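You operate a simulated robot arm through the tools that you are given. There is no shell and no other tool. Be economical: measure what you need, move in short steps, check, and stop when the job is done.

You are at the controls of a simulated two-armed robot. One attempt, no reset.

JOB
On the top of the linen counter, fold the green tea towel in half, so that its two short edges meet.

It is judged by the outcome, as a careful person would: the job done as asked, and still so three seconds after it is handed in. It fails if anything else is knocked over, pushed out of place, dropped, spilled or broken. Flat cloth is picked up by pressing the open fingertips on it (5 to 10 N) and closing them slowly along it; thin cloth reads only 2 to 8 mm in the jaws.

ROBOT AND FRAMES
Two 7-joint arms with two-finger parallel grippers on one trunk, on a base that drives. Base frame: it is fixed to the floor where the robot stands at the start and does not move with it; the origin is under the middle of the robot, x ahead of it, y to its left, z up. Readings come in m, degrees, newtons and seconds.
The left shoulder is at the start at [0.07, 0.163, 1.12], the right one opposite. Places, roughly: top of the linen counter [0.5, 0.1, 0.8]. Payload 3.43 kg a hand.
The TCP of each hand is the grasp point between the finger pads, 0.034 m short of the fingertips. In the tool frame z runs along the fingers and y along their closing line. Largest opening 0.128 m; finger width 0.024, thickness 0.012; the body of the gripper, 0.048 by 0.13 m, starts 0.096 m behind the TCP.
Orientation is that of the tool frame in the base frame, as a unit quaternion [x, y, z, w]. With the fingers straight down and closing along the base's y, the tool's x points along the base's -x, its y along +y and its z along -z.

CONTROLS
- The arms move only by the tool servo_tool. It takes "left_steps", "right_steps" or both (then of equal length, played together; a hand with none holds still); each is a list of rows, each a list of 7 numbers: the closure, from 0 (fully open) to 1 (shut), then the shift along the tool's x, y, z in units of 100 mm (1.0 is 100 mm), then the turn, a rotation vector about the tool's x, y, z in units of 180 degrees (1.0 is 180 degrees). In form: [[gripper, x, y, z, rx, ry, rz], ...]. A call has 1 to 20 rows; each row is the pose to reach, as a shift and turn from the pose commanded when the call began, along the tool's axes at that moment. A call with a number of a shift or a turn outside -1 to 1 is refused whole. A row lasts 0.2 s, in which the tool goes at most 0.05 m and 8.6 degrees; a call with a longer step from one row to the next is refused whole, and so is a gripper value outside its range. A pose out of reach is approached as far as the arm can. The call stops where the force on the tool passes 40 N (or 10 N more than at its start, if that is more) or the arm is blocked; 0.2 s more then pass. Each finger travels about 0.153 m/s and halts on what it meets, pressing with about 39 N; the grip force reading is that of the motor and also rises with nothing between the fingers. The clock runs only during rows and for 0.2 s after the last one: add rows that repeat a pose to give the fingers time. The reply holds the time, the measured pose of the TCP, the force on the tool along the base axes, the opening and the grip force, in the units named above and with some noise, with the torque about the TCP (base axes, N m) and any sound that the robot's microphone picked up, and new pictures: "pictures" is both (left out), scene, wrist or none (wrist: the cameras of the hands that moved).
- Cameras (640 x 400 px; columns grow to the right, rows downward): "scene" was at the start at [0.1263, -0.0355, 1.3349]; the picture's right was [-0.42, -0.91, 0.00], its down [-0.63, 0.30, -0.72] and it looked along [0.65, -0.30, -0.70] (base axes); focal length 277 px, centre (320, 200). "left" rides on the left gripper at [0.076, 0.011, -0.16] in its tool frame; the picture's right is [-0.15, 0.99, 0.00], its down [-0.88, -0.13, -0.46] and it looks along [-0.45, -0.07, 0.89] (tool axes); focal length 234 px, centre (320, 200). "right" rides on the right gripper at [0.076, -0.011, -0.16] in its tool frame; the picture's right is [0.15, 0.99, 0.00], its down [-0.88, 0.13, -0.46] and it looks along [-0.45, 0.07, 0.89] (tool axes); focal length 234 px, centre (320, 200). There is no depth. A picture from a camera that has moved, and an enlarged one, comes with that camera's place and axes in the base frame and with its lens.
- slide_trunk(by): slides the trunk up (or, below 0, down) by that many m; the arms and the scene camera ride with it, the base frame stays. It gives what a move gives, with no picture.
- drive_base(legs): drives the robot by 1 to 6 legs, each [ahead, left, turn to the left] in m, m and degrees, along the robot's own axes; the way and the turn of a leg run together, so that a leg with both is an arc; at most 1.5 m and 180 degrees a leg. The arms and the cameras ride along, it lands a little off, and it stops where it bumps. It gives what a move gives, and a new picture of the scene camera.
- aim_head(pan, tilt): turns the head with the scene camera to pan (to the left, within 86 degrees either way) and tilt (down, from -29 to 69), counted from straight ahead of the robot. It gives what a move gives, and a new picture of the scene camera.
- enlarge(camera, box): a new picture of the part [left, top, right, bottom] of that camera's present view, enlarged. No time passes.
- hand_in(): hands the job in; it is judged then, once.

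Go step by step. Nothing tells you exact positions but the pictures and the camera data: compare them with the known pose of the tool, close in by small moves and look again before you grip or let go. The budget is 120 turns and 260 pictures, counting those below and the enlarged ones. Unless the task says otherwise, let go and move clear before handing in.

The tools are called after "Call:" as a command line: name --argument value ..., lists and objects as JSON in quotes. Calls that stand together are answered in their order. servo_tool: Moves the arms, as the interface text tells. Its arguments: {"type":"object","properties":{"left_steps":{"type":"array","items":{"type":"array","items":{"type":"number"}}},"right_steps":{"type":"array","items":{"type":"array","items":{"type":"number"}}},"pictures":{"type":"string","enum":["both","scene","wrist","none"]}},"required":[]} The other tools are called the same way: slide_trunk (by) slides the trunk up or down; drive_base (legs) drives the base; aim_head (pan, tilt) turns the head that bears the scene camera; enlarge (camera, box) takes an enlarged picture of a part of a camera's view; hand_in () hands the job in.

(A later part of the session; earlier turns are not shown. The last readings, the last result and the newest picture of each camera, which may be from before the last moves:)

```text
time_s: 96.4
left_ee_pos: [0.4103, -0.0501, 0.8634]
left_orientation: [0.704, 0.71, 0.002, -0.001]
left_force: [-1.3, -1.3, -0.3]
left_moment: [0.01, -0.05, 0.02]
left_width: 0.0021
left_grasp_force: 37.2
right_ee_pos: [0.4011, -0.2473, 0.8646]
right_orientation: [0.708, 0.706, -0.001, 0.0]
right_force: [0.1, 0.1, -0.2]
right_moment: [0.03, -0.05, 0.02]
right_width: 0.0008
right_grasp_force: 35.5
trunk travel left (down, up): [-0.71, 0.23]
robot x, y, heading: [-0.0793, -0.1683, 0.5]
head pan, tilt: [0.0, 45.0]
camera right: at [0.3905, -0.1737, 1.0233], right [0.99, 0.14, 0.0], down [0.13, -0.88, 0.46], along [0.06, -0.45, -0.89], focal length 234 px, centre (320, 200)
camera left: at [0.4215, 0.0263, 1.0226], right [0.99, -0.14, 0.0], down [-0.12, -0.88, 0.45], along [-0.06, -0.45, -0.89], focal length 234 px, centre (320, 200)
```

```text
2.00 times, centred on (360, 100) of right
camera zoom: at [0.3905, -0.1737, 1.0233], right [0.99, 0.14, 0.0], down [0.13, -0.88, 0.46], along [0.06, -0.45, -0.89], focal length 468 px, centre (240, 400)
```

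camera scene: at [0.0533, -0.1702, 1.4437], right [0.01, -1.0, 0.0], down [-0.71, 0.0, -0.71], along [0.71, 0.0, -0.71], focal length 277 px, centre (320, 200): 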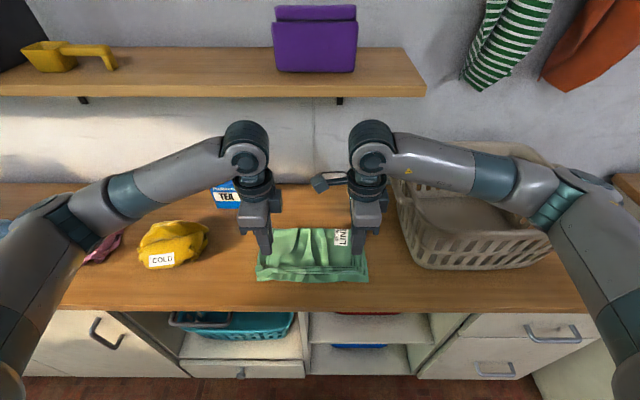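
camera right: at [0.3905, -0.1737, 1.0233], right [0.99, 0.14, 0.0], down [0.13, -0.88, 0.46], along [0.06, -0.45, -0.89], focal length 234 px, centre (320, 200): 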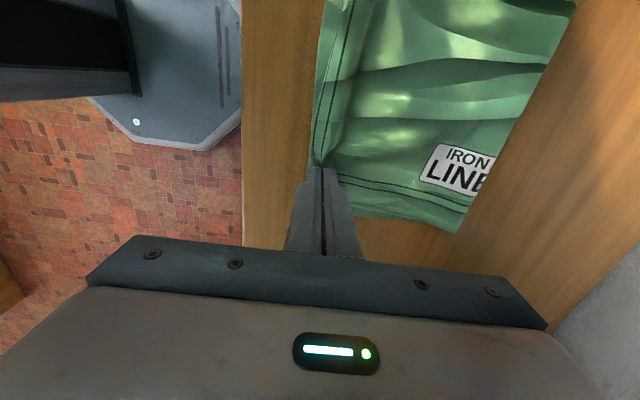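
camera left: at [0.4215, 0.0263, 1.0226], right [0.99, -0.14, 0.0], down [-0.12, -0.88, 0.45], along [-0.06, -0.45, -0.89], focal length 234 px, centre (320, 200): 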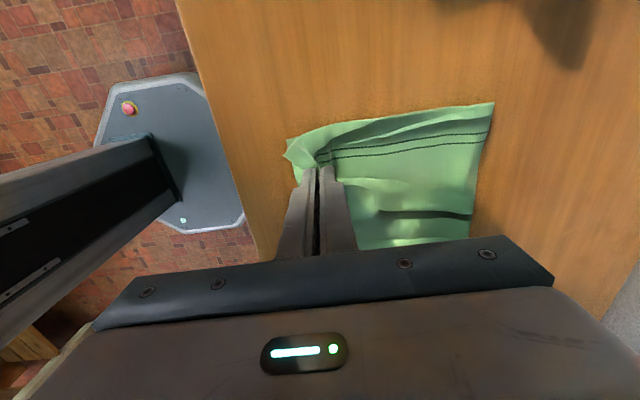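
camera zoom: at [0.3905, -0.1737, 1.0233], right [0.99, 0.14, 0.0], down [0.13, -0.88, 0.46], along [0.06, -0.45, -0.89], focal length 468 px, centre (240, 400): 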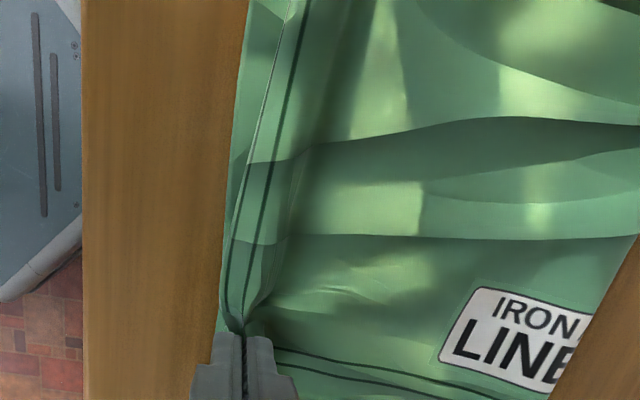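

The edges now coincide closely. Release and rise.

Call:
servo_tool --left_steps '[[0.95, 0, 0, 0.01, 0, 0, 0], [0.9, 0, 0, 0.01, 0, 0, 0], [0.86, 0, 0, 0.01, 0, 0, 0], [0.84, 0, 0, 0, 0, 0, 0], [0.84, 0, 0, -0.2, 0, 0, 0], [0.84, 0, 0, -0.4, 0, 0, 0], [0.84, 0, 0, -0.6, 0, 0, 0], [0.84, 0, 0, -0.9, 0, 0, 0]]' --right_steps '[[0.95, 0, 0, 0.01, 0, 0, 0], [0.9, 0, 0, 0.01, 0, 0, 0], [0.86, 0, 0, 0.01, 0, 0, 0], [0.84, 0, 0, 0, 0, 0, 0], [0.84, 0, 0, -0.2, 0, 0, 0], [0.84, 0, 0, -0.4, 0, 0, 0], [0.84, 0, 0, -0.6, 0, 0, 0], [0.84, 0, 0, -0.9, 0, 0, 0]]' --pictures "none"

Call:
servo_tool --left_steps '[[0.84, 0.2, 0, -0.3, 0, 0, 0], [0.84, 0.4, 0, -0.6, 0, 0, 0], [0.84, 0.8, 0, -1, 0, 0, 0]]' --right_steps '[[0.84, 0, 0, -0.3, 0, 0, 0], [0.84, 0, 0, -0.6, 0, 0, 0], [0.84, 0, 0, -1, 0, 0, 0]]' --pictures "both"

Call:
enlarge --camera "scene" --box '[220, 200, 400, 320]'

```text
time_s: 98.2
left_ee_pos: [0.409, -0.0508, 0.9555]
left_orientation: [0.703, 0.711, 0.001, -0.001]
left_force: [-1.2, -0.5, -0.2]
left_moment: [0.03, 0.0, -0.01]
left_width: 0.0205
left_grasp_force: 0.1
right_ee_pos: [0.402, -0.2477, 0.9537]
right_orientation: [0.708, 0.706, -0.001, 0.0]
right_force: [-0.4, -0.5, 0.6]
right_moment: [0.0, -0.02, -0.02]
right_width: 0.0205
right_grasp_force: 0.1
trunk travel left (down, up): [-0.71, 0.23]
robot x, y, heading: [-0.0796, -0.1685, 0.2]
head pan, tilt: [0.0, 45.0]
```

```text
refused: row 3 steps farther than a row can; nothing moved
```

```text
3.33 times, centred on (310, 260) of scene
camera zoom: at [0.0534, -0.1702, 1.4437], right [0.01, -1.0, 0.0], down [-0.71, 0.0, -0.71], along [0.71, 0.0, -0.71], focal length 924 px, centre (353, 0)
```

zoom: 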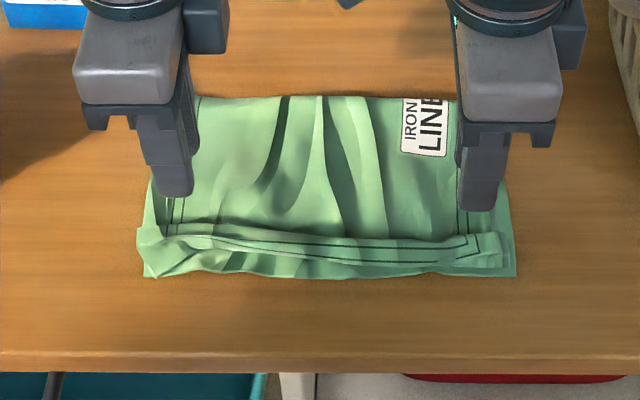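

The towel is folded with its short edges meeting within about 1 cm. Now I'll clear the hands upward and check the basket, which needs to go back where it was.

Call:
servo_tool --left_steps '[[0.9, 0.2, 0, -0.3, 0, 0, 0], [1, 0.4, 0, -0.6, 0, 0, 0], [1, 0.6, 0, -0.9, 0, 0, 0]]' --right_steps '[[0.9, 0, 0, -0.3, 0, 0, 0], [1, 0, 0, -0.6, 0, 0, 0], [1, 0, 0, -0.9, 0, 0, 0]]' --pictures "none"

Call:
aim_head --pan -25.1 --tilt 44.2

```text
time_s: 99.0
left_ee_pos: [0.4093, 0.0107, 1.0455]
left_orientation: [0.705, 0.71, 0.001, -0.001]
left_force: [-0.9, 0.2, 1.0]
left_moment: [-0.01, -0.03, 0.0]
left_width: 0.0
left_grasp_force: 33.2
right_ee_pos: [0.4, -0.2463, 1.0447]
right_orientation: [0.708, 0.706, 0.0, 0.001]
right_force: [0.4, 0.0, -0.1]
right_moment: [0.0, 0.02, -0.04]
right_width: 0.0
right_grasp_force: 32.5
trunk travel left (down, up): [-0.71, 0.23]
robot x, y, heading: [-0.0793, -0.1701, 0.3]
head pan, tilt: [0.0, 45.0]
```

```text
time_s: 99.9
left_ee_pos: [0.4108, 0.0095, 1.0449]
left_orientation: [0.703, 0.711, 0.002, -0.001]
left_force: [0.0, 0.7, 0.0]
left_moment: [0.0, 0.01, 0.02]
left_width: 0.0
left_grasp_force: 32.6
right_ee_pos: [0.4006, -0.2475, 1.0446]
right_orientation: [0.708, 0.707, -0.001, 0.0]
right_force: [-0.1, 0.1, 0.9]
right_moment: [-0.02, 0.04, 0.02]
right_width: 0.0
right_grasp_force: 32.6
trunk travel left (down, up): [-0.71, 0.23]
robot x, y, heading: [-0.0779, -0.168, 0.4]
head pan, tilt: [-25.1, 44.2]
camera scene: at [0.0473, -0.2048, 1.4449], right [-0.42, -0.91, 0.0], down [-0.63, 0.29, -0.72], along [0.65, -0.3, -0.7], focal length 277 px, centre (320, 200)
```

scene: 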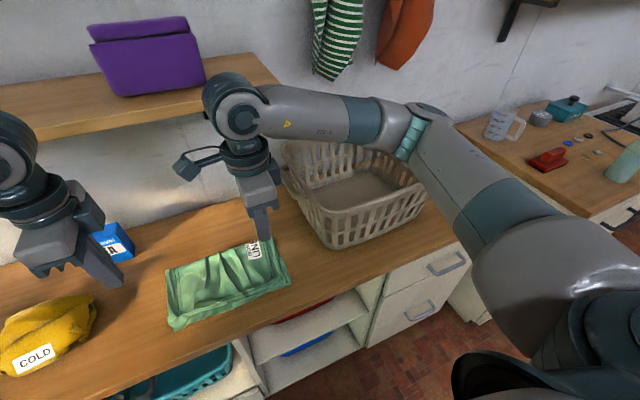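

Comparing views, the basket sits about 6 cm left (+y) of its original place, hardly rotated. I'll park the right hand high to the right, then push the basket back gently with the left hand. First I'll get the right hand out of the way.

Call:
servo_tool --right_steps '[[1, -0.1, 0, -0.25, 0, 0, 0], [1, -0.4, -0.1, -0.5, 0, 0, 0], [1, -0.7, -0.2, -0.75, 0, 0, 0], [1, -1, -0.3, -1, 0, 0, 0]]' --pictures "none"

Call:
servo_tool --right_steps '[[1, -0.25, 0, -0.25, 0, 0, 0], [1, -0.5, 0, -0.5, 0, 0, 0], [1, -0.75, -0.1, -0.75, 0, 0, 0], [1, -1, -0.1, -1, 0, 0, 0]]' --pictures "none"

Call:
aim_head --pan -25.1 --tilt 50

```text
time_s: 100.9
left_ee_pos: [0.4089, 0.0097, 1.0447]
left_orientation: [0.704, 0.71, 0.002, -0.002]
left_force: [0.2, 0.6, -0.5]
left_moment: [0.02, -0.03, 0.03]
left_width: 0.0
left_grasp_force: 32.8
right_ee_pos: [0.3728, -0.351, 1.1441]
right_orientation: [0.708, 0.706, -0.001, -0.001]
right_force: [-0.6, -0.2, 0.7]
right_moment: [0.0, 0.0, 0.0]
right_width: 0.0
right_grasp_force: 33.1
trunk travel left (down, up): [-0.71, 0.23]
robot x, y, heading: [-0.0779, -0.1697, 0.5]
head pan, tilt: [-25.1, 44.2]
```

```text
time_s: 101.9
left_ee_pos: [0.4082, 0.0087, 1.0441]
left_orientation: [0.703, 0.711, 0.002, -0.001]
left_force: [-0.4, 0.0, -0.2]
left_moment: [0.0, -0.05, -0.01]
left_width: 0.0
left_grasp_force: 32.6
right_ee_pos: [0.3616, -0.448, 1.245]
right_orientation: [0.708, 0.707, 0.0, -0.001]
right_force: [0.3, -0.8, -0.1]
right_moment: [0.01, -0.02, -0.03]
right_width: 0.0
right_grasp_force: 32.9
trunk travel left (down, up): [-0.71, 0.23]
robot x, y, heading: [-0.0766, -0.1679, 0.4]
head pan, tilt: [-25.1, 44.2]
```

```text
time_s: 102.5
left_ee_pos: [0.4107, 0.0091, 1.0446]
left_orientation: [0.703, 0.711, 0.001, -0.001]
left_force: [0.6, 0.3, -0.2]
left_moment: [0.01, 0.0, 0.05]
left_width: 0.0
left_grasp_force: 32.7
right_ee_pos: [0.3642, -0.4455, 1.2456]
right_orientation: [0.708, 0.707, -0.001, 0.0]
right_force: [0.3, -0.1, 0.0]
right_moment: [0.01, -0.01, 0.0]
right_width: 0.0
right_grasp_force: 33.1
trunk travel left (down, up): [-0.71, 0.23]
robot x, y, heading: [-0.0772, -0.17, 0.4]
head pan, tilt: [-25.1, 50.0]
camera scene: at [0.0428, -0.2029, 1.4369], right [-0.42, -0.91, 0.0], down [-0.7, 0.32, -0.64], along [0.58, -0.27, -0.77], focal length 277 px, centre (320, 200)
```

scene: 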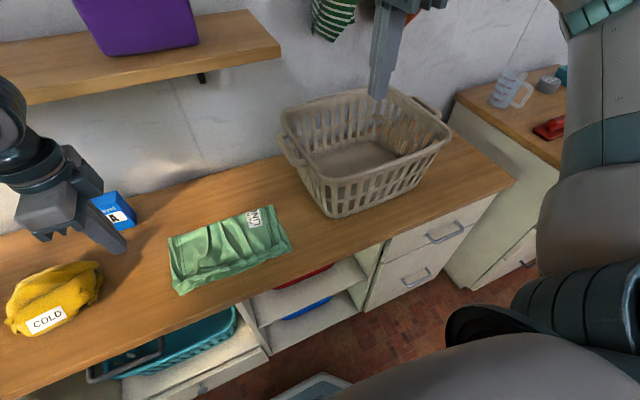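

The view is clear. I'll take the left hand over the towel to the gap between towel and basket.

Call:
servo_tool --left_steps '[[1, -0.25, 0, 0, 0, 0, 0], [1, -0.5, 0, 0.15, 0, 0, 0], [1, -0.75, 0, 0.3, 0, 0, 0], [1, -1, 0, 0.5, 0, 0, 0]]' --pictures "none"

Call:
servo_tool --left_steps '[[1, -0.25, 0, 0.15, 0, 0, 0], [1, -0.5, 0, 0.3, 0, 0, 0], [1, -0.75, 0, 0.45, 0, 0, 0], [1, -1, 0, 0.6, 0, 0, 0]]' --pictures "none"

Call:
servo_tool --left_steps '[[1, -0.25, 0.22, 0, 0, 0, 0], [1, -0.5, 0.44, 0, 0, 0, 0], [1, -0.75, 0.66, 0, 0, 0, 0], [1, -1, 0.88, 0, 0, 0, 0]]' --pictures "both"

```text
time_s: 103.5
left_ee_pos: [0.4122, -0.0909, 0.9942]
left_orientation: [0.703, 0.711, 0.002, -0.002]
left_force: [-0.1, 0.1, 0.1]
left_moment: [0.02, 0.02, 0.02]
left_width: 0.0
left_grasp_force: 32.5
right_ee_pos: [0.3635, -0.4489, 1.2443]
right_orientation: [0.708, 0.706, -0.001, -0.001]
right_force: [0.6, -1.3, 0.1]
right_moment: [0.02, -0.01, -0.02]
right_width: 0.0001
right_grasp_force: 33.3
trunk travel left (down, up): [-0.71, 0.23]
robot x, y, heading: [-0.0761, -0.1699, 0.7]
head pan, tilt: [-25.1, 50.0]
```

```text
time_s: 104.5
left_ee_pos: [0.4117, -0.1918, 0.9345]
left_orientation: [0.704, 0.71, 0.001, -0.002]
left_force: [-0.3, 1.1, 0.3]
left_moment: [0.01, 0.0, -0.02]
left_width: 0.0
left_grasp_force: 33.4
right_ee_pos: [0.3626, -0.4476, 1.2435]
right_orientation: [0.708, 0.706, -0.001, -0.001]
right_force: [0.2, -0.4, -0.6]
right_moment: [0.03, 0.04, 0.02]
right_width: 0.0001
right_grasp_force: 32.9
trunk travel left (down, up): [-0.71, 0.23]
robot x, y, heading: [-0.0823, -0.1749, 0.2]
head pan, tilt: [-25.1, 50.0]
```

```text
time_s: 105.5
left_ee_pos: [0.501, -0.2895, 0.9313]
left_orientation: [0.703, 0.711, 0.002, -0.002]
left_force: [0.6, 0.5, -0.1]
left_moment: [0.01, -0.01, 0.0]
left_width: 0.0
left_grasp_force: 32.9
right_ee_pos: [0.3639, -0.449, 1.2438]
right_orientation: [0.708, 0.707, 0.001, 0.0]
right_force: [0.5, -0.9, 0.1]
right_moment: [0.01, 0.04, -0.02]
right_width: 0.0
right_grasp_force: 33.0
trunk travel left (down, up): [-0.71, 0.23]
robot x, y, heading: [-0.0758, -0.1691, 0.6]
head pan, tilt: [-25.1, 50.0]
camera scene: at [0.0431, -0.2049, 1.4367], right [-0.42, -0.91, 0.0], down [-0.7, 0.32, -0.64], along [0.58, -0.27, -0.77], focal length 277 px, centre (320, 200)
camera left: at [0.5121, -0.2148, 1.0907], right [0.99, -0.14, 0.0], down [-0.12, -0.88, 0.45], along [-0.06, -0.45, -0.89], focal length 234 px, centre (320, 200)
```

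scene: 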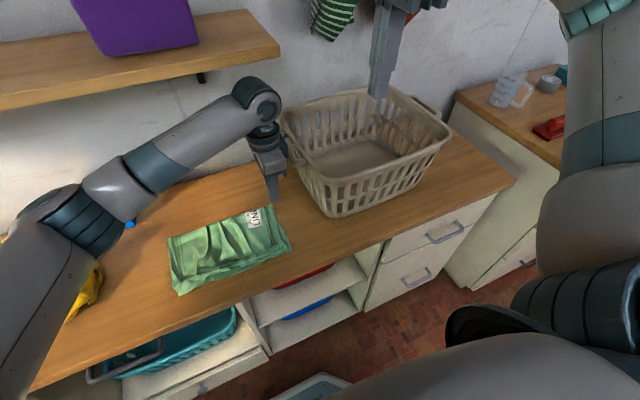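
left: 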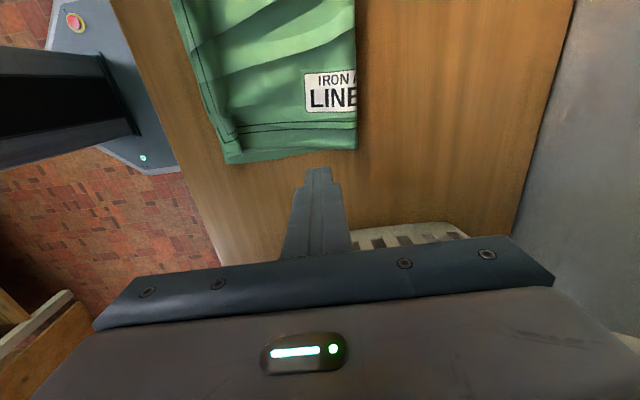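

The basket's left handle spans about x 0.53–0.62, y≈−0.34. I'll line the left fingers up with its middle and approach.

Call:
servo_tool --left_steps '[[1, 0, 0.25, 0.05, 0, 0, 0], [1, 0, 0.5, 0.1, 0, 0, 0], [1, 0, 0.76, 0.12, 0, 0, 0], [1, -0.1, 0.76, 0.12, 0, 0, 0], [1, -0.2, 0.76, 0.12, 0, 0, 0], [1, -0.2, 0.76, 0.12, 0, 0, 0]]' --pictures "both"

Call:
enlarge --camera "scene" --box '[200, 60, 480, 240]'

```text
time_s: 107.0
left_ee_pos: [0.5789, -0.3075, 0.9206]
left_orientation: [0.704, 0.711, 0.001, -0.001]
left_force: [0.3, 0.6, -0.6]
left_moment: [-0.01, 0.01, -0.01]
left_width: 0.0
left_grasp_force: 33.4
right_ee_pos: [0.3634, -0.4474, 1.2447]
right_orientation: [0.707, 0.707, -0.001, 0.0]
right_force: [-0.4, -0.4, -0.7]
right_moment: [0.0, 0.05, 0.01]
right_width: 0.0002
right_grasp_force: 33.0
trunk travel left (down, up): [-0.71, 0.23]
robot x, y, heading: [-0.0784, -0.1708, 0.5]
head pan, tilt: [-25.1, 50.0]
camera scene: at [0.0428, -0.2026, 1.4369], right [-0.42, -0.91, 0.0], down [-0.7, 0.32, -0.64], along [0.58, -0.27, -0.77], focal length 277 px, centre (320, 200)
camera left: at [0.5894, -0.2315, 1.0798], right [0.99, -0.14, 0.0], down [-0.12, -0.88, 0.45], along [-0.06, -0.45, -0.89], focal length 234 px, centre (320, 200)
```

scene: 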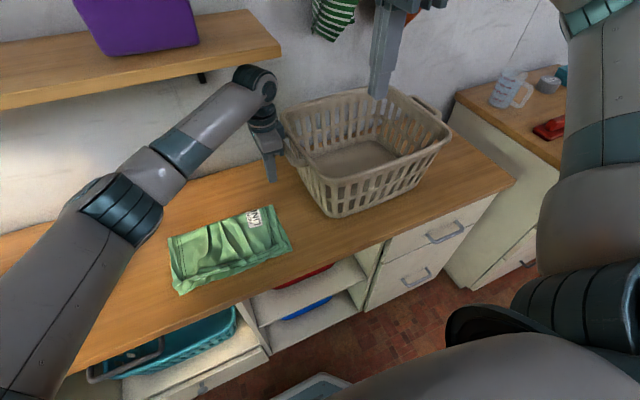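
left: 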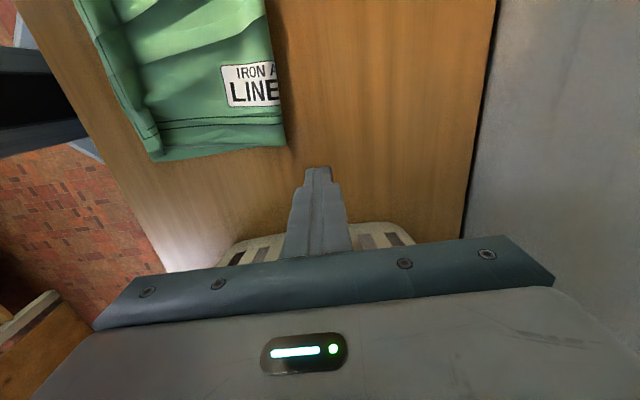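

```text
2.22 times, centred on (340, 150) of scene
camera zoom: at [0.0428, -0.2026, 1.4369], right [-0.42, -0.91, 0.0], down [-0.7, 0.32, -0.64], along [0.58, -0.27, -0.77], focal length 616 px, centre (276, 311)
```

zoom: 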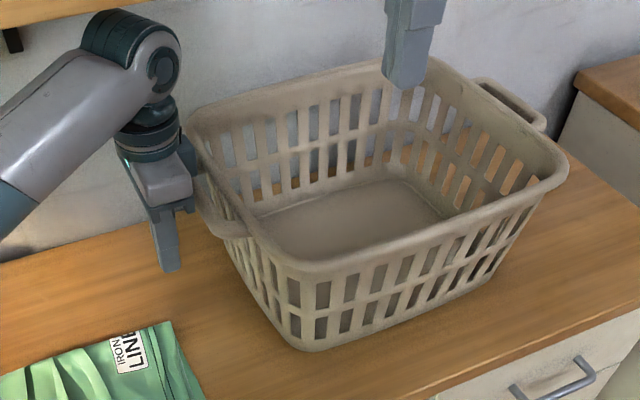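

Call:
servo_tool --left_steps '[[1, -0.1, 0, 0, 0, 0, 0], [1, -0.2, 0, 0, 0, 0, 0], [1, -0.3, 0, 0, 0, 0, 0], [1, -0.4, 0, 0, 0, 0, 0], [1, -0.5, 0, 0, 0, 0, 0], [1, -0.5, 0, 0, 0, 0, 0]]' --pictures "scene"

Call:
enlarge --camera "scene" --box '[200, 60, 480, 240]'

```text
time_s: 108.3
left_ee_pos: [0.5788, -0.3575, 0.9214]
left_orientation: [0.704, 0.711, 0.002, 0.0]
left_force: [-0.3, -0.4, 0.9]
left_moment: [0.03, 0.04, 0.03]
left_width: 0.0
left_grasp_force: 33.3
right_ee_pos: [0.3633, -0.4461, 1.2446]
right_orientation: [0.707, 0.707, -0.001, -0.001]
right_force: [0.1, 0.1, -0.2]
right_moment: [-0.03, 0.02, -0.01]
right_width: 0.0
right_grasp_force: 32.5
trunk travel left (down, up): [-0.71, 0.23]
robot x, y, heading: [-0.0794, -0.1692, 0.2]
head pan, tilt: [-25.1, 50.0]
camera scene: at [0.0427, -0.2029, 1.4369], right [-0.42, -0.91, 0.0], down [-0.7, 0.32, -0.64], along [0.58, -0.27, -0.77], focal length 277 px, centre (320, 200)
```

scene: 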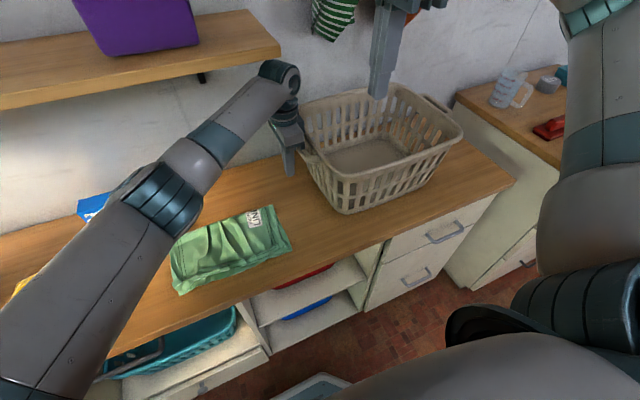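

```text
2.22 times, centred on (340, 150) of scene
camera zoom: at [0.0427, -0.2029, 1.4369], right [-0.42, -0.91, 0.0], down [-0.7, 0.32, -0.64], along [0.58, -0.27, -0.77], focal length 616 px, centre (276, 311)
```

zoom: 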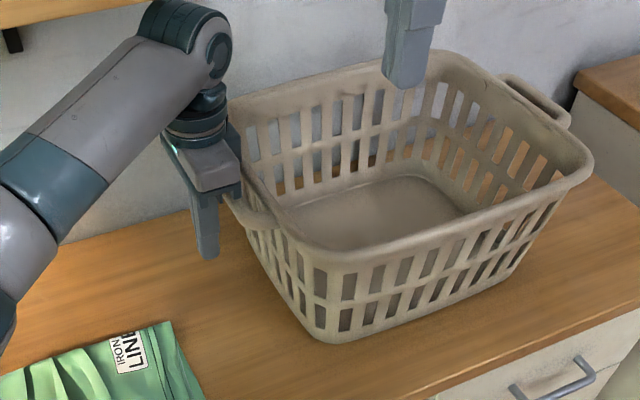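

It slides smoothly: about 3.3 cm so far. Pushing another 2 cm, then I'll compare against the original view.

Call:
servo_tool --left_steps '[[1, -0.07, 0, 0, 0, 0, 0], [1, -0.14, 0, 0, 0, 0, 0], [1, -0.2, 0, 0, 0, 0, 0], [1, -0.2, 0, 0, 0, 0, 0], [1, 0, 0, 0, 0, 0, 0], [1, 0.4, 0, 0, 0, 0, 0]]' --pictures "none"

Call:
aim_head --pan 0 --tilt 40

```text
time_s: 109.8
left_ee_pos: [0.5784, -0.3159, 0.9217]
left_orientation: [0.703, 0.711, 0.001, -0.001]
left_force: [-0.4, -0.4, 1.1]
left_moment: [-0.06, 0.01, 0.02]
left_width: 0.0
left_grasp_force: 33.4
right_ee_pos: [0.3648, -0.4436, 1.2445]
right_orientation: [0.707, 0.707, -0.002, 0.001]
right_force: [-0.1, 0.6, 0.3]
right_moment: [-0.04, -0.01, -0.01]
right_width: 0.0
right_grasp_force: 33.2
trunk travel left (down, up): [-0.71, 0.23]
robot x, y, heading: [-0.0824, -0.1739, 0.4]
head pan, tilt: [-25.1, 50.0]
```

```text
time_s: 110.6
left_ee_pos: [0.5778, -0.318, 0.9222]
left_orientation: [0.703, 0.711, 0.001, -0.001]
left_force: [-0.2, 0.2, 0.4]
left_moment: [0.04, 0.02, -0.01]
left_width: 0.0
left_grasp_force: 33.2
right_ee_pos: [0.3638, -0.4472, 1.2444]
right_orientation: [0.708, 0.707, 0.0, -0.001]
right_force: [-0.9, 0.2, 0.5]
right_moment: [-0.02, -0.01, 0.01]
right_width: 0.0
right_grasp_force: 33.4
trunk travel left (down, up): [-0.71, 0.23]
robot x, y, heading: [-0.0825, -0.1735, 0.5]
head pan, tilt: [0.0, 40.0]
camera scene: at [0.0578, -0.1704, 1.451], right [0.01, -1.0, 0.0], down [-0.64, 0.0, -0.77], along [0.77, 0.0, -0.64], focal length 277 px, centre (320, 200)
```

scene: 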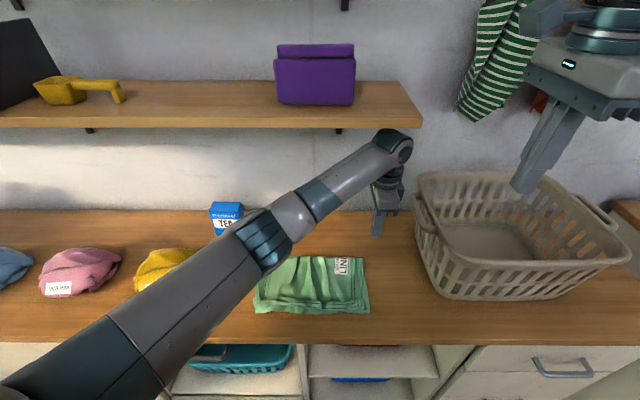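

To compare exactly, I'll restore the original camera pose. First the left hand retreats from under the shelf and rises.

Call:
servo_tool --left_steps '[[1, 0.1, -0.3, 0, 0, 0, 0], [1, 0.2, -0.6, 0, 0, 0, 0], [1, 0.3, -1, 0, 0, 0, 0]]' --pictures "none"

Call:
servo_tool --left_steps '[[1, 0.2, -0.4, -0.1, 0, 0, 0], [1, 0.4, -0.8, -0.3, 0, 0, 0], [1, 0.7, -1, -0.6, 0, 0, 0], [1, 1, -1, -1, 0, 0, 0]]' --pictures "none"

Call:
servo_tool --left_steps '[[1, 0.2, -0.1, -0.3, 0, 0, 0], [1, 0.4, -0.2, -0.6, 0, 0, 0], [1, 0.7, -0.3, -0.9, 0, 0, 0], [1, 1, -0.3, -1, 0, 0, 0]]' --pictures "none"

Call:
servo_tool --left_steps '[[1, 0.3, 0, -0.3, 0, 0, 0], [1, 0.6, 0, -0.6, 0, 0, 0], [1, 0.9, 0, -0.9, 0, 0, 0]]' --right_steps '[[1, -0.3, -0.1, 0, 0, 0, 0], [1, -0.6, -0.3, 0, 0, 0, 0], [1, -0.9, -0.5, 0, 0, 0, 0]]' --pictures "scene"

```text
time_s: 111.4
left_ee_pos: [0.4773, -0.2873, 0.9216]
left_orientation: [0.704, 0.711, 0.001, -0.001]
left_force: [0.6, 0.4, -0.3]
left_moment: [0.0, -0.03, 0.0]
left_width: 0.0
left_grasp_force: 33.3
right_ee_pos: [0.3633, -0.4461, 1.2454]
right_orientation: [0.707, 0.707, -0.001, 0.0]
right_force: [0.0, 0.3, 0.3]
right_moment: [-0.03, -0.01, 0.0]
right_width: 0.0001
right_grasp_force: 33.0
trunk travel left (down, up): [-0.71, 0.23]
robot x, y, heading: [-0.0795, -0.1674, 0.4]
head pan, tilt: [0.0, 40.0]
```

```text
time_s: 112.4
left_ee_pos: [0.3738, -0.1879, 1.0228]
left_orientation: [0.704, 0.71, 0.002, -0.002]
left_force: [1.0, 0.9, -0.1]
left_moment: [-0.05, -0.01, 0.01]
left_width: 0.0
left_grasp_force: 33.4
right_ee_pos: [0.363, -0.4461, 1.2455]
right_orientation: [0.708, 0.706, -0.001, 0.0]
right_force: [0.6, 1.5, 0.3]
right_moment: [-0.05, 0.0, -0.02]
right_width: 0.0
right_grasp_force: 33.5
trunk travel left (down, up): [-0.71, 0.23]
robot x, y, heading: [-0.0756, -0.1679, 0.2]
head pan, tilt: [0.0, 40.0]
```

```text
time_s: 113.4
left_ee_pos: [0.3438, -0.0911, 1.1237]
left_orientation: [0.704, 0.71, 0.001, -0.001]
left_force: [0.8, 0.4, 0.7]
left_moment: [-0.07, 0.01, 0.01]
left_width: 0.0
left_grasp_force: 32.3
right_ee_pos: [0.363, -0.4442, 1.2448]
right_orientation: [0.708, 0.706, -0.002, 0.0]
right_force: [-0.2, 0.8, 0.6]
right_moment: [-0.01, -0.04, 0.02]
right_width: 0.0
right_grasp_force: 33.0
trunk travel left (down, up): [-0.71, 0.23]
robot x, y, heading: [-0.0806, -0.1688, 0.2]
head pan, tilt: [0.0, 40.0]
```

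```text
time_s: 114.2
left_ee_pos: [0.3415, 0.0015, 1.2151]
left_orientation: [0.703, 0.711, 0.002, -0.001]
left_force: [-0.6, 0.7, 0.7]
left_moment: [0.0, -0.06, -0.02]
left_width: 0.0
left_grasp_force: 32.7
right_ee_pos: [0.3099, -0.5383, 1.2456]
right_orientation: [0.708, 0.706, 0.0, 0.001]
right_force: [-0.5, -0.8, 0.8]
right_moment: [-0.03, -0.05, 0.01]
right_width: 0.0
right_grasp_force: 32.6
trunk travel left (down, up): [-0.71, 0.23]
robot x, y, heading: [-0.078, -0.1713, 0.6]
head pan, tilt: [0.0, 40.0]
camera scene: at [0.0551, -0.1706, 1.4513], right [0.01, -1.0, 0.0], down [-0.64, 0.0, -0.77], along [0.77, 0.01, -0.64], focal length 277 px, centre (320, 200)
```

scene: 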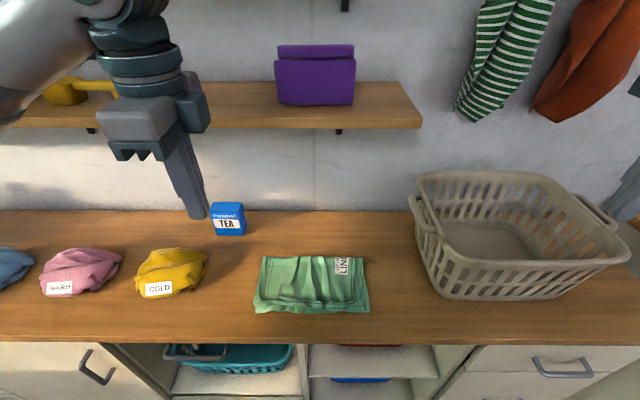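

Call:
drive_base --legs '[[0.08, 0, 0]]'

Call:
slide_trunk --by -0.11

Call:
aim_head --pan 0 --tilt 40

```text
time_s: 115.3
left_ee_pos: [0.4214, 0.0019, 1.2128]
left_orientation: [0.703, 0.711, 0.002, -0.001]
left_force: [-0.9, -0.4, 0.4]
left_moment: [-0.02, 0.02, 0.01]
left_width: 0.0
left_grasp_force: 33.0
right_ee_pos: [0.3908, -0.5362, 1.2457]
right_orientation: [0.708, 0.707, 0.0, 0.0]
right_force: [-0.2, -0.4, -0.4]
right_moment: [0.02, 0.0, 0.03]
right_width: 0.0
right_grasp_force: 33.1
trunk travel left (down, up): [-0.71, 0.23]
robot x, y, heading: [-0.0, -0.1694, 0.3]
head pan, tilt: [0.0, 40.0]
camera scene: at [0.1356, -0.1697, 1.4513], right [0.01, -1.0, 0.0], down [-0.64, 0.0, -0.77], along [0.77, 0.01, -0.64], focal length 277 px, centre (320, 200)
```

scene: 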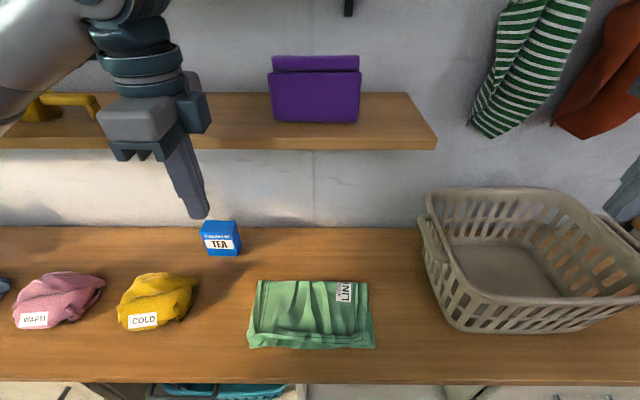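

```text
time_s: 116.7
left_ee_pos: [0.4218, 0.0024, 1.1026]
left_orientation: [0.703, 0.711, 0.002, -0.001]
left_force: [-0.4, -1.2, -0.3]
left_moment: [0.02, -0.02, -0.02]
left_width: 0.0
left_grasp_force: 33.0
right_ee_pos: [0.3919, -0.5377, 1.1346]
right_orientation: [0.708, 0.706, 0.0, 0.0]
right_force: [0.5, 0.0, 0.2]
right_moment: [-0.02, 0.02, -0.04]
right_width: 0.0
right_grasp_force: 32.8
trunk travel left (down, up): [-0.6, 0.34]
robot x, y, heading: [0.0011, -0.1713, 0.4]
head pan, tilt: [0.0, 40.0]
```

```text
time_s: 117.3
left_ee_pos: [0.4225, 0.0015, 1.1031]
left_orientation: [0.703, 0.711, 0.002, -0.001]
left_force: [-0.4, 0.0, 0.3]
left_moment: [0.02, 0.04, 0.04]
left_width: 0.0
left_grasp_force: 32.8
right_ee_pos: [0.3923, -0.5374, 1.1365]
right_orientation: [0.708, 0.706, -0.001, 0.0]
right_force: [-0.1, -0.3, 0.7]
right_moment: [-0.01, -0.01, 0.0]
right_width: 0.0001
right_grasp_force: 33.1
trunk travel left (down, up): [-0.6, 0.34]
robot x, y, heading: [0.0001, -0.1709, 0.2]
head pan, tilt: [0.0, 40.0]
camera scene: at [0.1367, -0.1695, 1.3411], right [0.01, -1.0, 0.0], down [-0.64, 0.0, -0.77], along [0.77, 0.01, -0.64], focal length 277 px, centre (320, 200)
```

scene: 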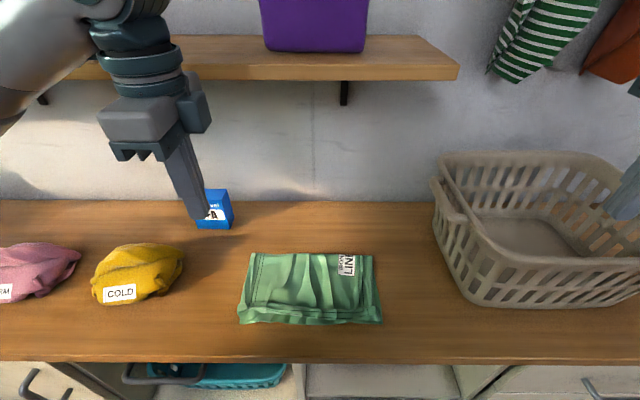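

Call:
enlarge --camera "scene" --box '[400, 140, 640, 330]'

```text
2.11 times, centred on (520, 235) of scene
camera zoom: at [0.1367, -0.1695, 1.3411], right [0.01, -1.0, 0.0], down [-0.64, 0.0, -0.77], along [0.77, 0.01, -0.64], focal length 584 px, centre (-101, 126)
```

zoom: 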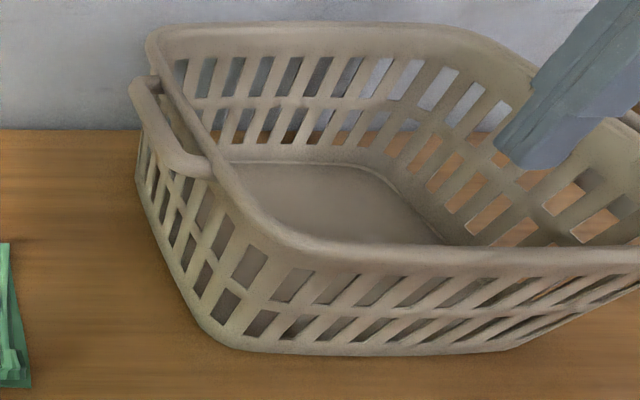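

Compared with the original view, the basket still needs about 5 cm −y and 2 cm −x. I'll use the right hand from inside the basket: raise the trunk a bit for elbow clearance, then lower the closed fingers in.

Call:
slide_trunk --by 0.1

Call:
servo_tool --right_steps '[[1, -0.1, 0.3, 0, 0, 0, 0], [1, -0.2, 0.6, 0, 0, 0, 0], [1, -0.4, 0.9, 0, 0, 0, 0]]' --pictures "none"

Call:
servo_tool --right_steps '[[1, -0.1, 0.3, 0.2, 0, 0, 0], [1, -0.2, 0.6, 0.5, 0, 0, 0], [1, -0.3, 0.9, 0.8, 0, 0, 0], [1, -0.3, 0.9, 1, 0, 0, 0]]' --pictures "none"

Call:
aim_head --pan -40 --tilt 42

```text
time_s: 118.7
left_ee_pos: [0.4238, 0.0011, 1.2029]
left_orientation: [0.703, 0.711, 0.001, -0.001]
left_force: [0.8, 0.7, 0.8]
left_moment: [0.01, -0.04, -0.02]
left_width: 0.0
left_grasp_force: 32.9
right_ee_pos: [0.3927, -0.5353, 1.2351]
right_orientation: [0.708, 0.706, -0.001, -0.001]
right_force: [0.7, -0.1, 0.1]
right_moment: [0.02, 0.01, 0.01]
right_width: 0.0
right_grasp_force: 33.5
trunk travel left (down, up): [-0.7, 0.24]
robot x, y, heading: [-0.0012, -0.1731, 0.5]
head pan, tilt: [0.0, 40.0]
```

```text
time_s: 119.5
left_ee_pos: [0.4239, 0.0016, 1.2031]
left_orientation: [0.703, 0.711, 0.001, -0.002]
left_force: [0.1, -0.9, -1.1]
left_moment: [-0.04, -0.01, -0.01]
left_width: 0.0004
left_grasp_force: 33.6
right_ee_pos: [0.482, -0.5786, 1.2365]
right_orientation: [0.708, 0.706, -0.001, -0.001]
right_force: [-0.8, 0.3, -0.7]
right_moment: [-0.01, -0.02, -0.04]
right_width: 0.0
right_grasp_force: 32.8
trunk travel left (down, up): [-0.7, 0.24]
robot x, y, heading: [0.0014, -0.1675, 0.4]
head pan, tilt: [0.0, 40.0]
```

```text
time_s: 120.5
left_ee_pos: [0.4221, 0.0011, 1.2024]
left_orientation: [0.703, 0.711, 0.002, -0.001]
left_force: [-0.4, -0.6, 0.1]
left_moment: [0.02, -0.02, 0.0]
left_width: 0.0
left_grasp_force: 33.1
right_ee_pos: [0.5714, -0.6075, 1.1353]
right_orientation: [0.708, 0.706, -0.001, 0.0]
right_force: [0.4, -0.6, -0.9]
right_moment: [0.0, 0.02, -0.02]
right_width: 0.0
right_grasp_force: 33.3
trunk travel left (down, up): [-0.7, 0.24]
robot x, y, heading: [-0.001, -0.1695, 0.5]
head pan, tilt: [0.0, 40.0]
```

```text
time_s: 121.5
left_ee_pos: [0.4225, 0.0006, 1.2028]
left_orientation: [0.703, 0.711, 0.001, -0.002]
left_force: [-0.4, -0.7, -0.4]
left_moment: [0.01, -0.02, 0.01]
left_width: 0.0
left_grasp_force: 33.0
right_ee_pos: [0.5714, -0.6052, 1.1361]
right_orientation: [0.708, 0.706, -0.001, 0.0]
right_force: [-0.6, 0.6, -0.1]
right_moment: [0.06, 0.02, 0.03]
right_width: 0.0
right_grasp_force: 33.0
trunk travel left (down, up): [-0.7, 0.24]
robot x, y, heading: [0.0016, -0.1713, 0.2]
head pan, tilt: [-40.0, 42.0]
camera scene: at [0.1163, -0.2235, 1.4381], right [-0.64, -0.77, 0.0], down [-0.52, 0.43, -0.74], along [0.57, -0.47, -0.67], focal length 277 px, centre (320, 200)
```

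scene: 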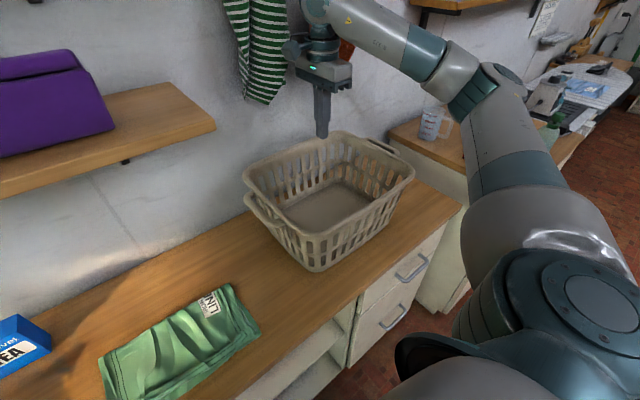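

The view is clear: the fingers will land in the basket's middle and the elbow is well clear. Descending into the basket.

Call:
servo_tool --right_steps '[[1, 0, 0, 0.25, 0, 0, 0], [1, 0, 0, 0.5, 0, 0, 0], [1, 0, 0, 0.75, 0, 0, 0], [1, 0, 0, 1, 0, 0, 0]]' --pictures "none"

Call:
servo_tool --right_steps '[[1, 0, 0, 0.25, 0, 0, 0], [1, 0, 0, 0.5, 0, 0, 0], [1, 0, 0, 0.75, 0, 0, 0], [1, 0, 0, 0.95, 0, 0, 0]]' --pictures "both"

```text
time_s: 122.5
left_ee_pos: [0.422, 0.0018, 1.2026]
left_orientation: [0.703, 0.711, 0.002, -0.002]
left_force: [0.3, 0.2, 0.6]
left_moment: [0.03, 0.02, 0.01]
left_width: 0.0
left_grasp_force: 33.5
right_ee_pos: [0.5724, -0.6078, 1.0332]
right_orientation: [0.707, 0.707, -0.002, 0.001]
right_force: [-0.6, -0.9, -0.5]
right_moment: [0.03, -0.01, 0.0]
right_width: 0.0002
right_grasp_force: 33.2
trunk travel left (down, up): [-0.7, 0.24]
robot x, y, heading: [0.0001, -0.1695, 0.5]
head pan, tilt: [-40.0, 42.0]
```

```text
time_s: 123.5
left_ee_pos: [0.4227, 0.0012, 1.203]
left_orientation: [0.704, 0.711, 0.001, -0.001]
left_force: [-0.7, 0.5, -0.1]
left_moment: [0.02, 0.0, -0.01]
left_width: 0.0001
left_grasp_force: 33.1
right_ee_pos: [0.5723, -0.608, 0.9388]
right_orientation: [0.708, 0.706, -0.001, -0.001]
right_force: [0.5, -0.7, 0.0]
right_moment: [-0.02, 0.01, 0.01]
right_width: 0.0
right_grasp_force: 33.1
trunk travel left (down, up): [-0.7, 0.24]
robot x, y, heading: [-0.0007, -0.1701, 0.3]
head pan, tilt: [-40.0, 42.0]
camera scene: at [0.1167, -0.2239, 1.4381], right [-0.64, -0.77, 0.0], down [-0.52, 0.43, -0.74], along [0.57, -0.47, -0.67], focal length 277 px, centre (320, 200)
camera right: at [0.5618, -0.5336, 1.0986], right [0.99, 0.14, 0.0], down [0.13, -0.88, 0.46], along [0.07, -0.45, -0.89], focal length 234 px, centre (320, 200)
```

scene: 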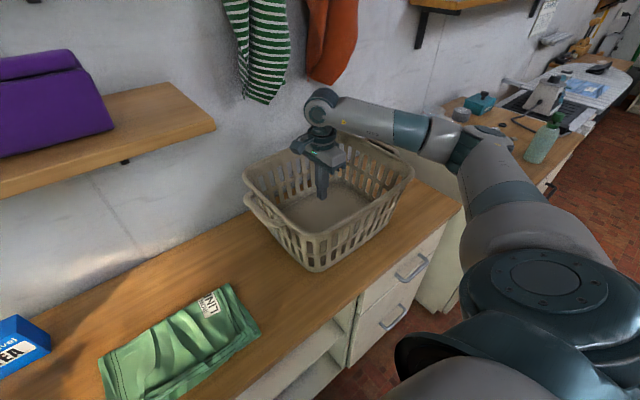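
right: 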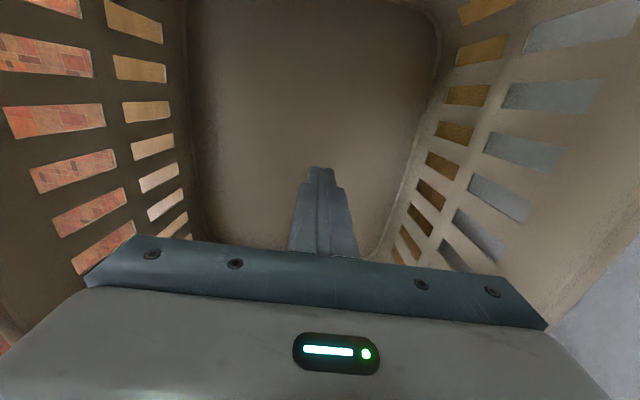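

Call:
servo_tool --right_steps '[[1, -0.12, 0, 0, 0, 0, 0], [1, -0.24, 0, 0, 0, 0, 0], [1, -0.36, 0, 0, 0, 0, 0], [1, -0.48, 0, 0, 0, 0, 0], [1, -0.6, 0, 0, 0, 0, 0]]' --pictures "both"

```text
time_s: 124.7
left_ee_pos: [0.4226, 0.0024, 1.203]
left_orientation: [0.703, 0.711, 0.001, -0.001]
left_force: [-0.7, 0.0, 0.4]
left_moment: [-0.01, -0.01, 0.01]
left_width: 0.0
left_grasp_force: 32.8
right_ee_pos: [0.571, -0.6665, 0.9392]
right_orientation: [0.708, 0.707, -0.001, 0.001]
right_force: [-0.5, 0.2, -0.1]
right_moment: [-0.01, 0.01, 0.01]
right_width: 0.0
right_grasp_force: 32.8
trunk travel left (down, up): [-0.7, 0.24]
robot x, y, heading: [0.0025, -0.1686, 0.6]
head pan, tilt: [-40.0, 42.0]
camera scene: at [0.1163, -0.2237, 1.4381], right [-0.64, -0.77, 0.0], down [-0.52, 0.43, -0.74], along [0.57, -0.47, -0.67], focal length 277 px, centre (320, 200)
camera right: at [0.5603, -0.592, 1.0991], right [0.99, 0.15, 0.0], down [0.13, -0.88, 0.46], along [0.07, -0.45, -0.89], focal length 234 px, centre (320, 200)
```

scene: 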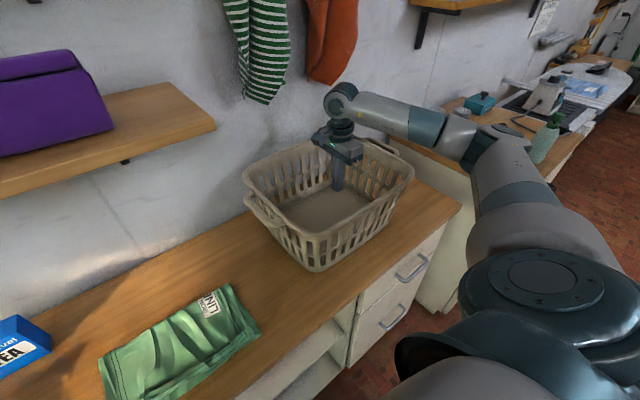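
right: 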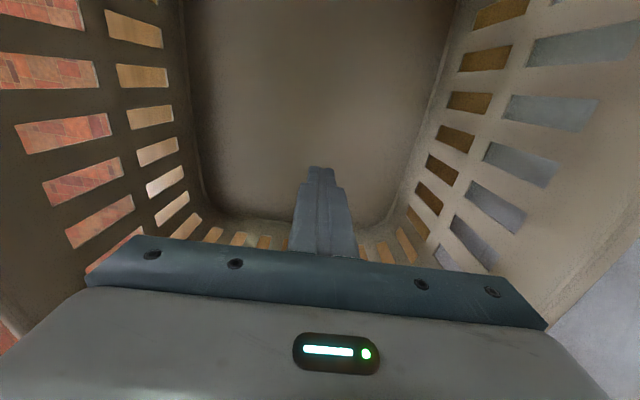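

Call:
servo_tool --right_steps '[[1, -0.12, 0, 0, 0, 0, 0], [1, -0.24, 0, 0, 0, 0, 0], [1, -0.36, 0, 0, 0, 0, 0], [1, -0.48, 0, 0, 0, 0, 0], [1, -0.6, 0, 0, 0, 0, 0], [1, -0.7, 0, 0, 0, 0, 0]]' --pictures "scene"

```text
time_s: 126.1
left_ee_pos: [0.4232, 0.0026, 1.2033]
left_orientation: [0.704, 0.71, 0.001, -0.001]
left_force: [0.7, 0.2, -0.3]
left_moment: [0.02, 0.03, -0.01]
left_width: 0.0
left_grasp_force: 33.0
right_ee_pos: [0.5702, -0.7375, 0.9396]
right_orientation: [0.708, 0.706, -0.001, 0.0]
right_force: [0.1, -0.6, 1.5]
right_moment: [0.02, -0.04, 0.04]
right_width: 0.0
right_grasp_force: 32.8
trunk travel left (down, up): [-0.7, 0.24]
robot x, y, heading: [0.0015, -0.1696, 0.3]
head pan, tilt: [-40.0, 42.0]
camera scene: at [0.1162, -0.2237, 1.4381], right [-0.64, -0.77, 0.0], down [-0.52, 0.43, -0.74], along [0.57, -0.47, -0.67], focal length 277 px, centre (320, 200)
```

scene: 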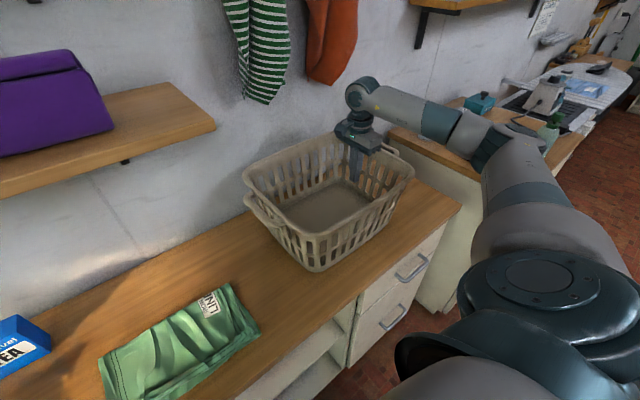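

Call:
servo_tool --right_steps '[[1, -0.1, 0, 0, 0, 0, 0], [1, -0.2, 0, 0, 0, 0, 0], [1, -0.3, 0, 0, 0, 0, 0], [1, -0.4, 0, 0, 0, 0, 0]]' --pictures "scene"

```text
time_s: 127.1
left_ee_pos: [0.4228, 0.0023, 1.203]
left_orientation: [0.704, 0.71, 0.001, -0.001]
left_force: [0.2, 0.1, 0.1]
left_moment: [-0.01, -0.02, -0.02]
left_width: 0.0
left_grasp_force: 32.6
right_ee_pos: [0.57, -0.7759, 0.9393]
right_orientation: [0.707, 0.707, -0.001, 0.0]
right_force: [0.1, 1.8, -0.9]
right_moment: [0.06, 0.03, 0.01]
right_width: 0.0
right_grasp_force: 33.4
trunk travel left (down, up): [-0.7, 0.24]
robot x, y, heading: [-0.0001, -0.1725, 0.5]
head pan, tilt: [-40.0, 42.0]
camera scene: at [0.1162, -0.2234, 1.4381], right [-0.64, -0.77, 0.0], down [-0.52, 0.43, -0.74], along [0.57, -0.47, -0.67], focal length 277 px, centre (320, 200)
```

scene: 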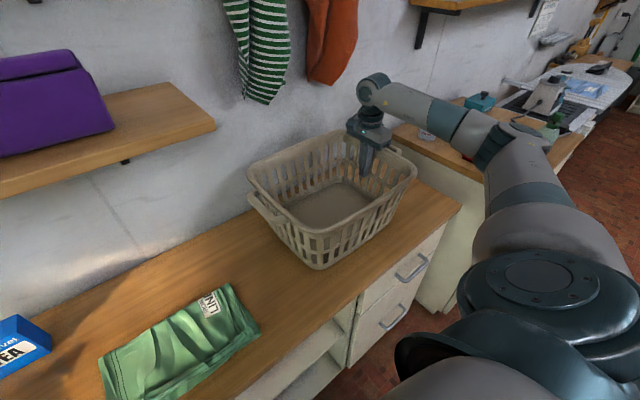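

Contact made and the basket is sliding (about 1.3 cm so far). Pushing another 3.5 cm.

Call:
servo_tool --right_steps '[[1, -0.08, 0, 0, 0, 0, 0], [1, -0.16, 0, 0, 0, 0, 0], [1, -0.24, 0, 0, 0, 0, 0], [1, -0.32, 0, 0, 0, 0, 0], [1, -0.35, 0, 0, 0, 0, 0], [1, -0.35, 0, 0, 0, 0, 0]]' --pictures "scene"

```text
time_s: 128.5
left_ee_pos: [0.4224, 0.0017, 1.2027]
left_orientation: [0.703, 0.711, 0.001, -0.002]
left_force: [-0.3, 0.1, 0.7]
left_moment: [-0.02, 0.02, 0.01]
left_width: 0.0
left_grasp_force: 32.7
right_ee_pos: [0.5714, -0.8129, 0.9406]
right_orientation: [0.708, 0.707, -0.001, 0.001]
right_force: [1.0, 2.4, 2.2]
right_moment: [0.05, -0.03, 0.0]
right_width: 0.0002
right_grasp_force: 33.0
trunk travel left (down, up): [-0.7, 0.24]
robot x, y, heading: [-0.0035, -0.1695, 0.5]
head pan, tilt: [-40.0, 42.0]
camera scene: at [0.1162, -0.223, 1.4381], right [-0.64, -0.77, 0.0], down [-0.52, 0.43, -0.74], along [0.57, -0.47, -0.67], focal length 277 px, centre (320, 200)
```

scene: 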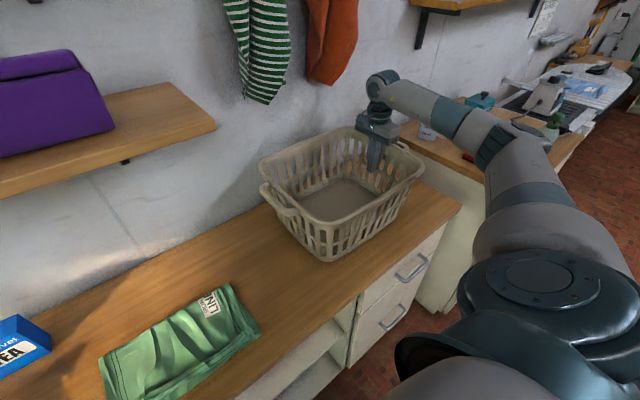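

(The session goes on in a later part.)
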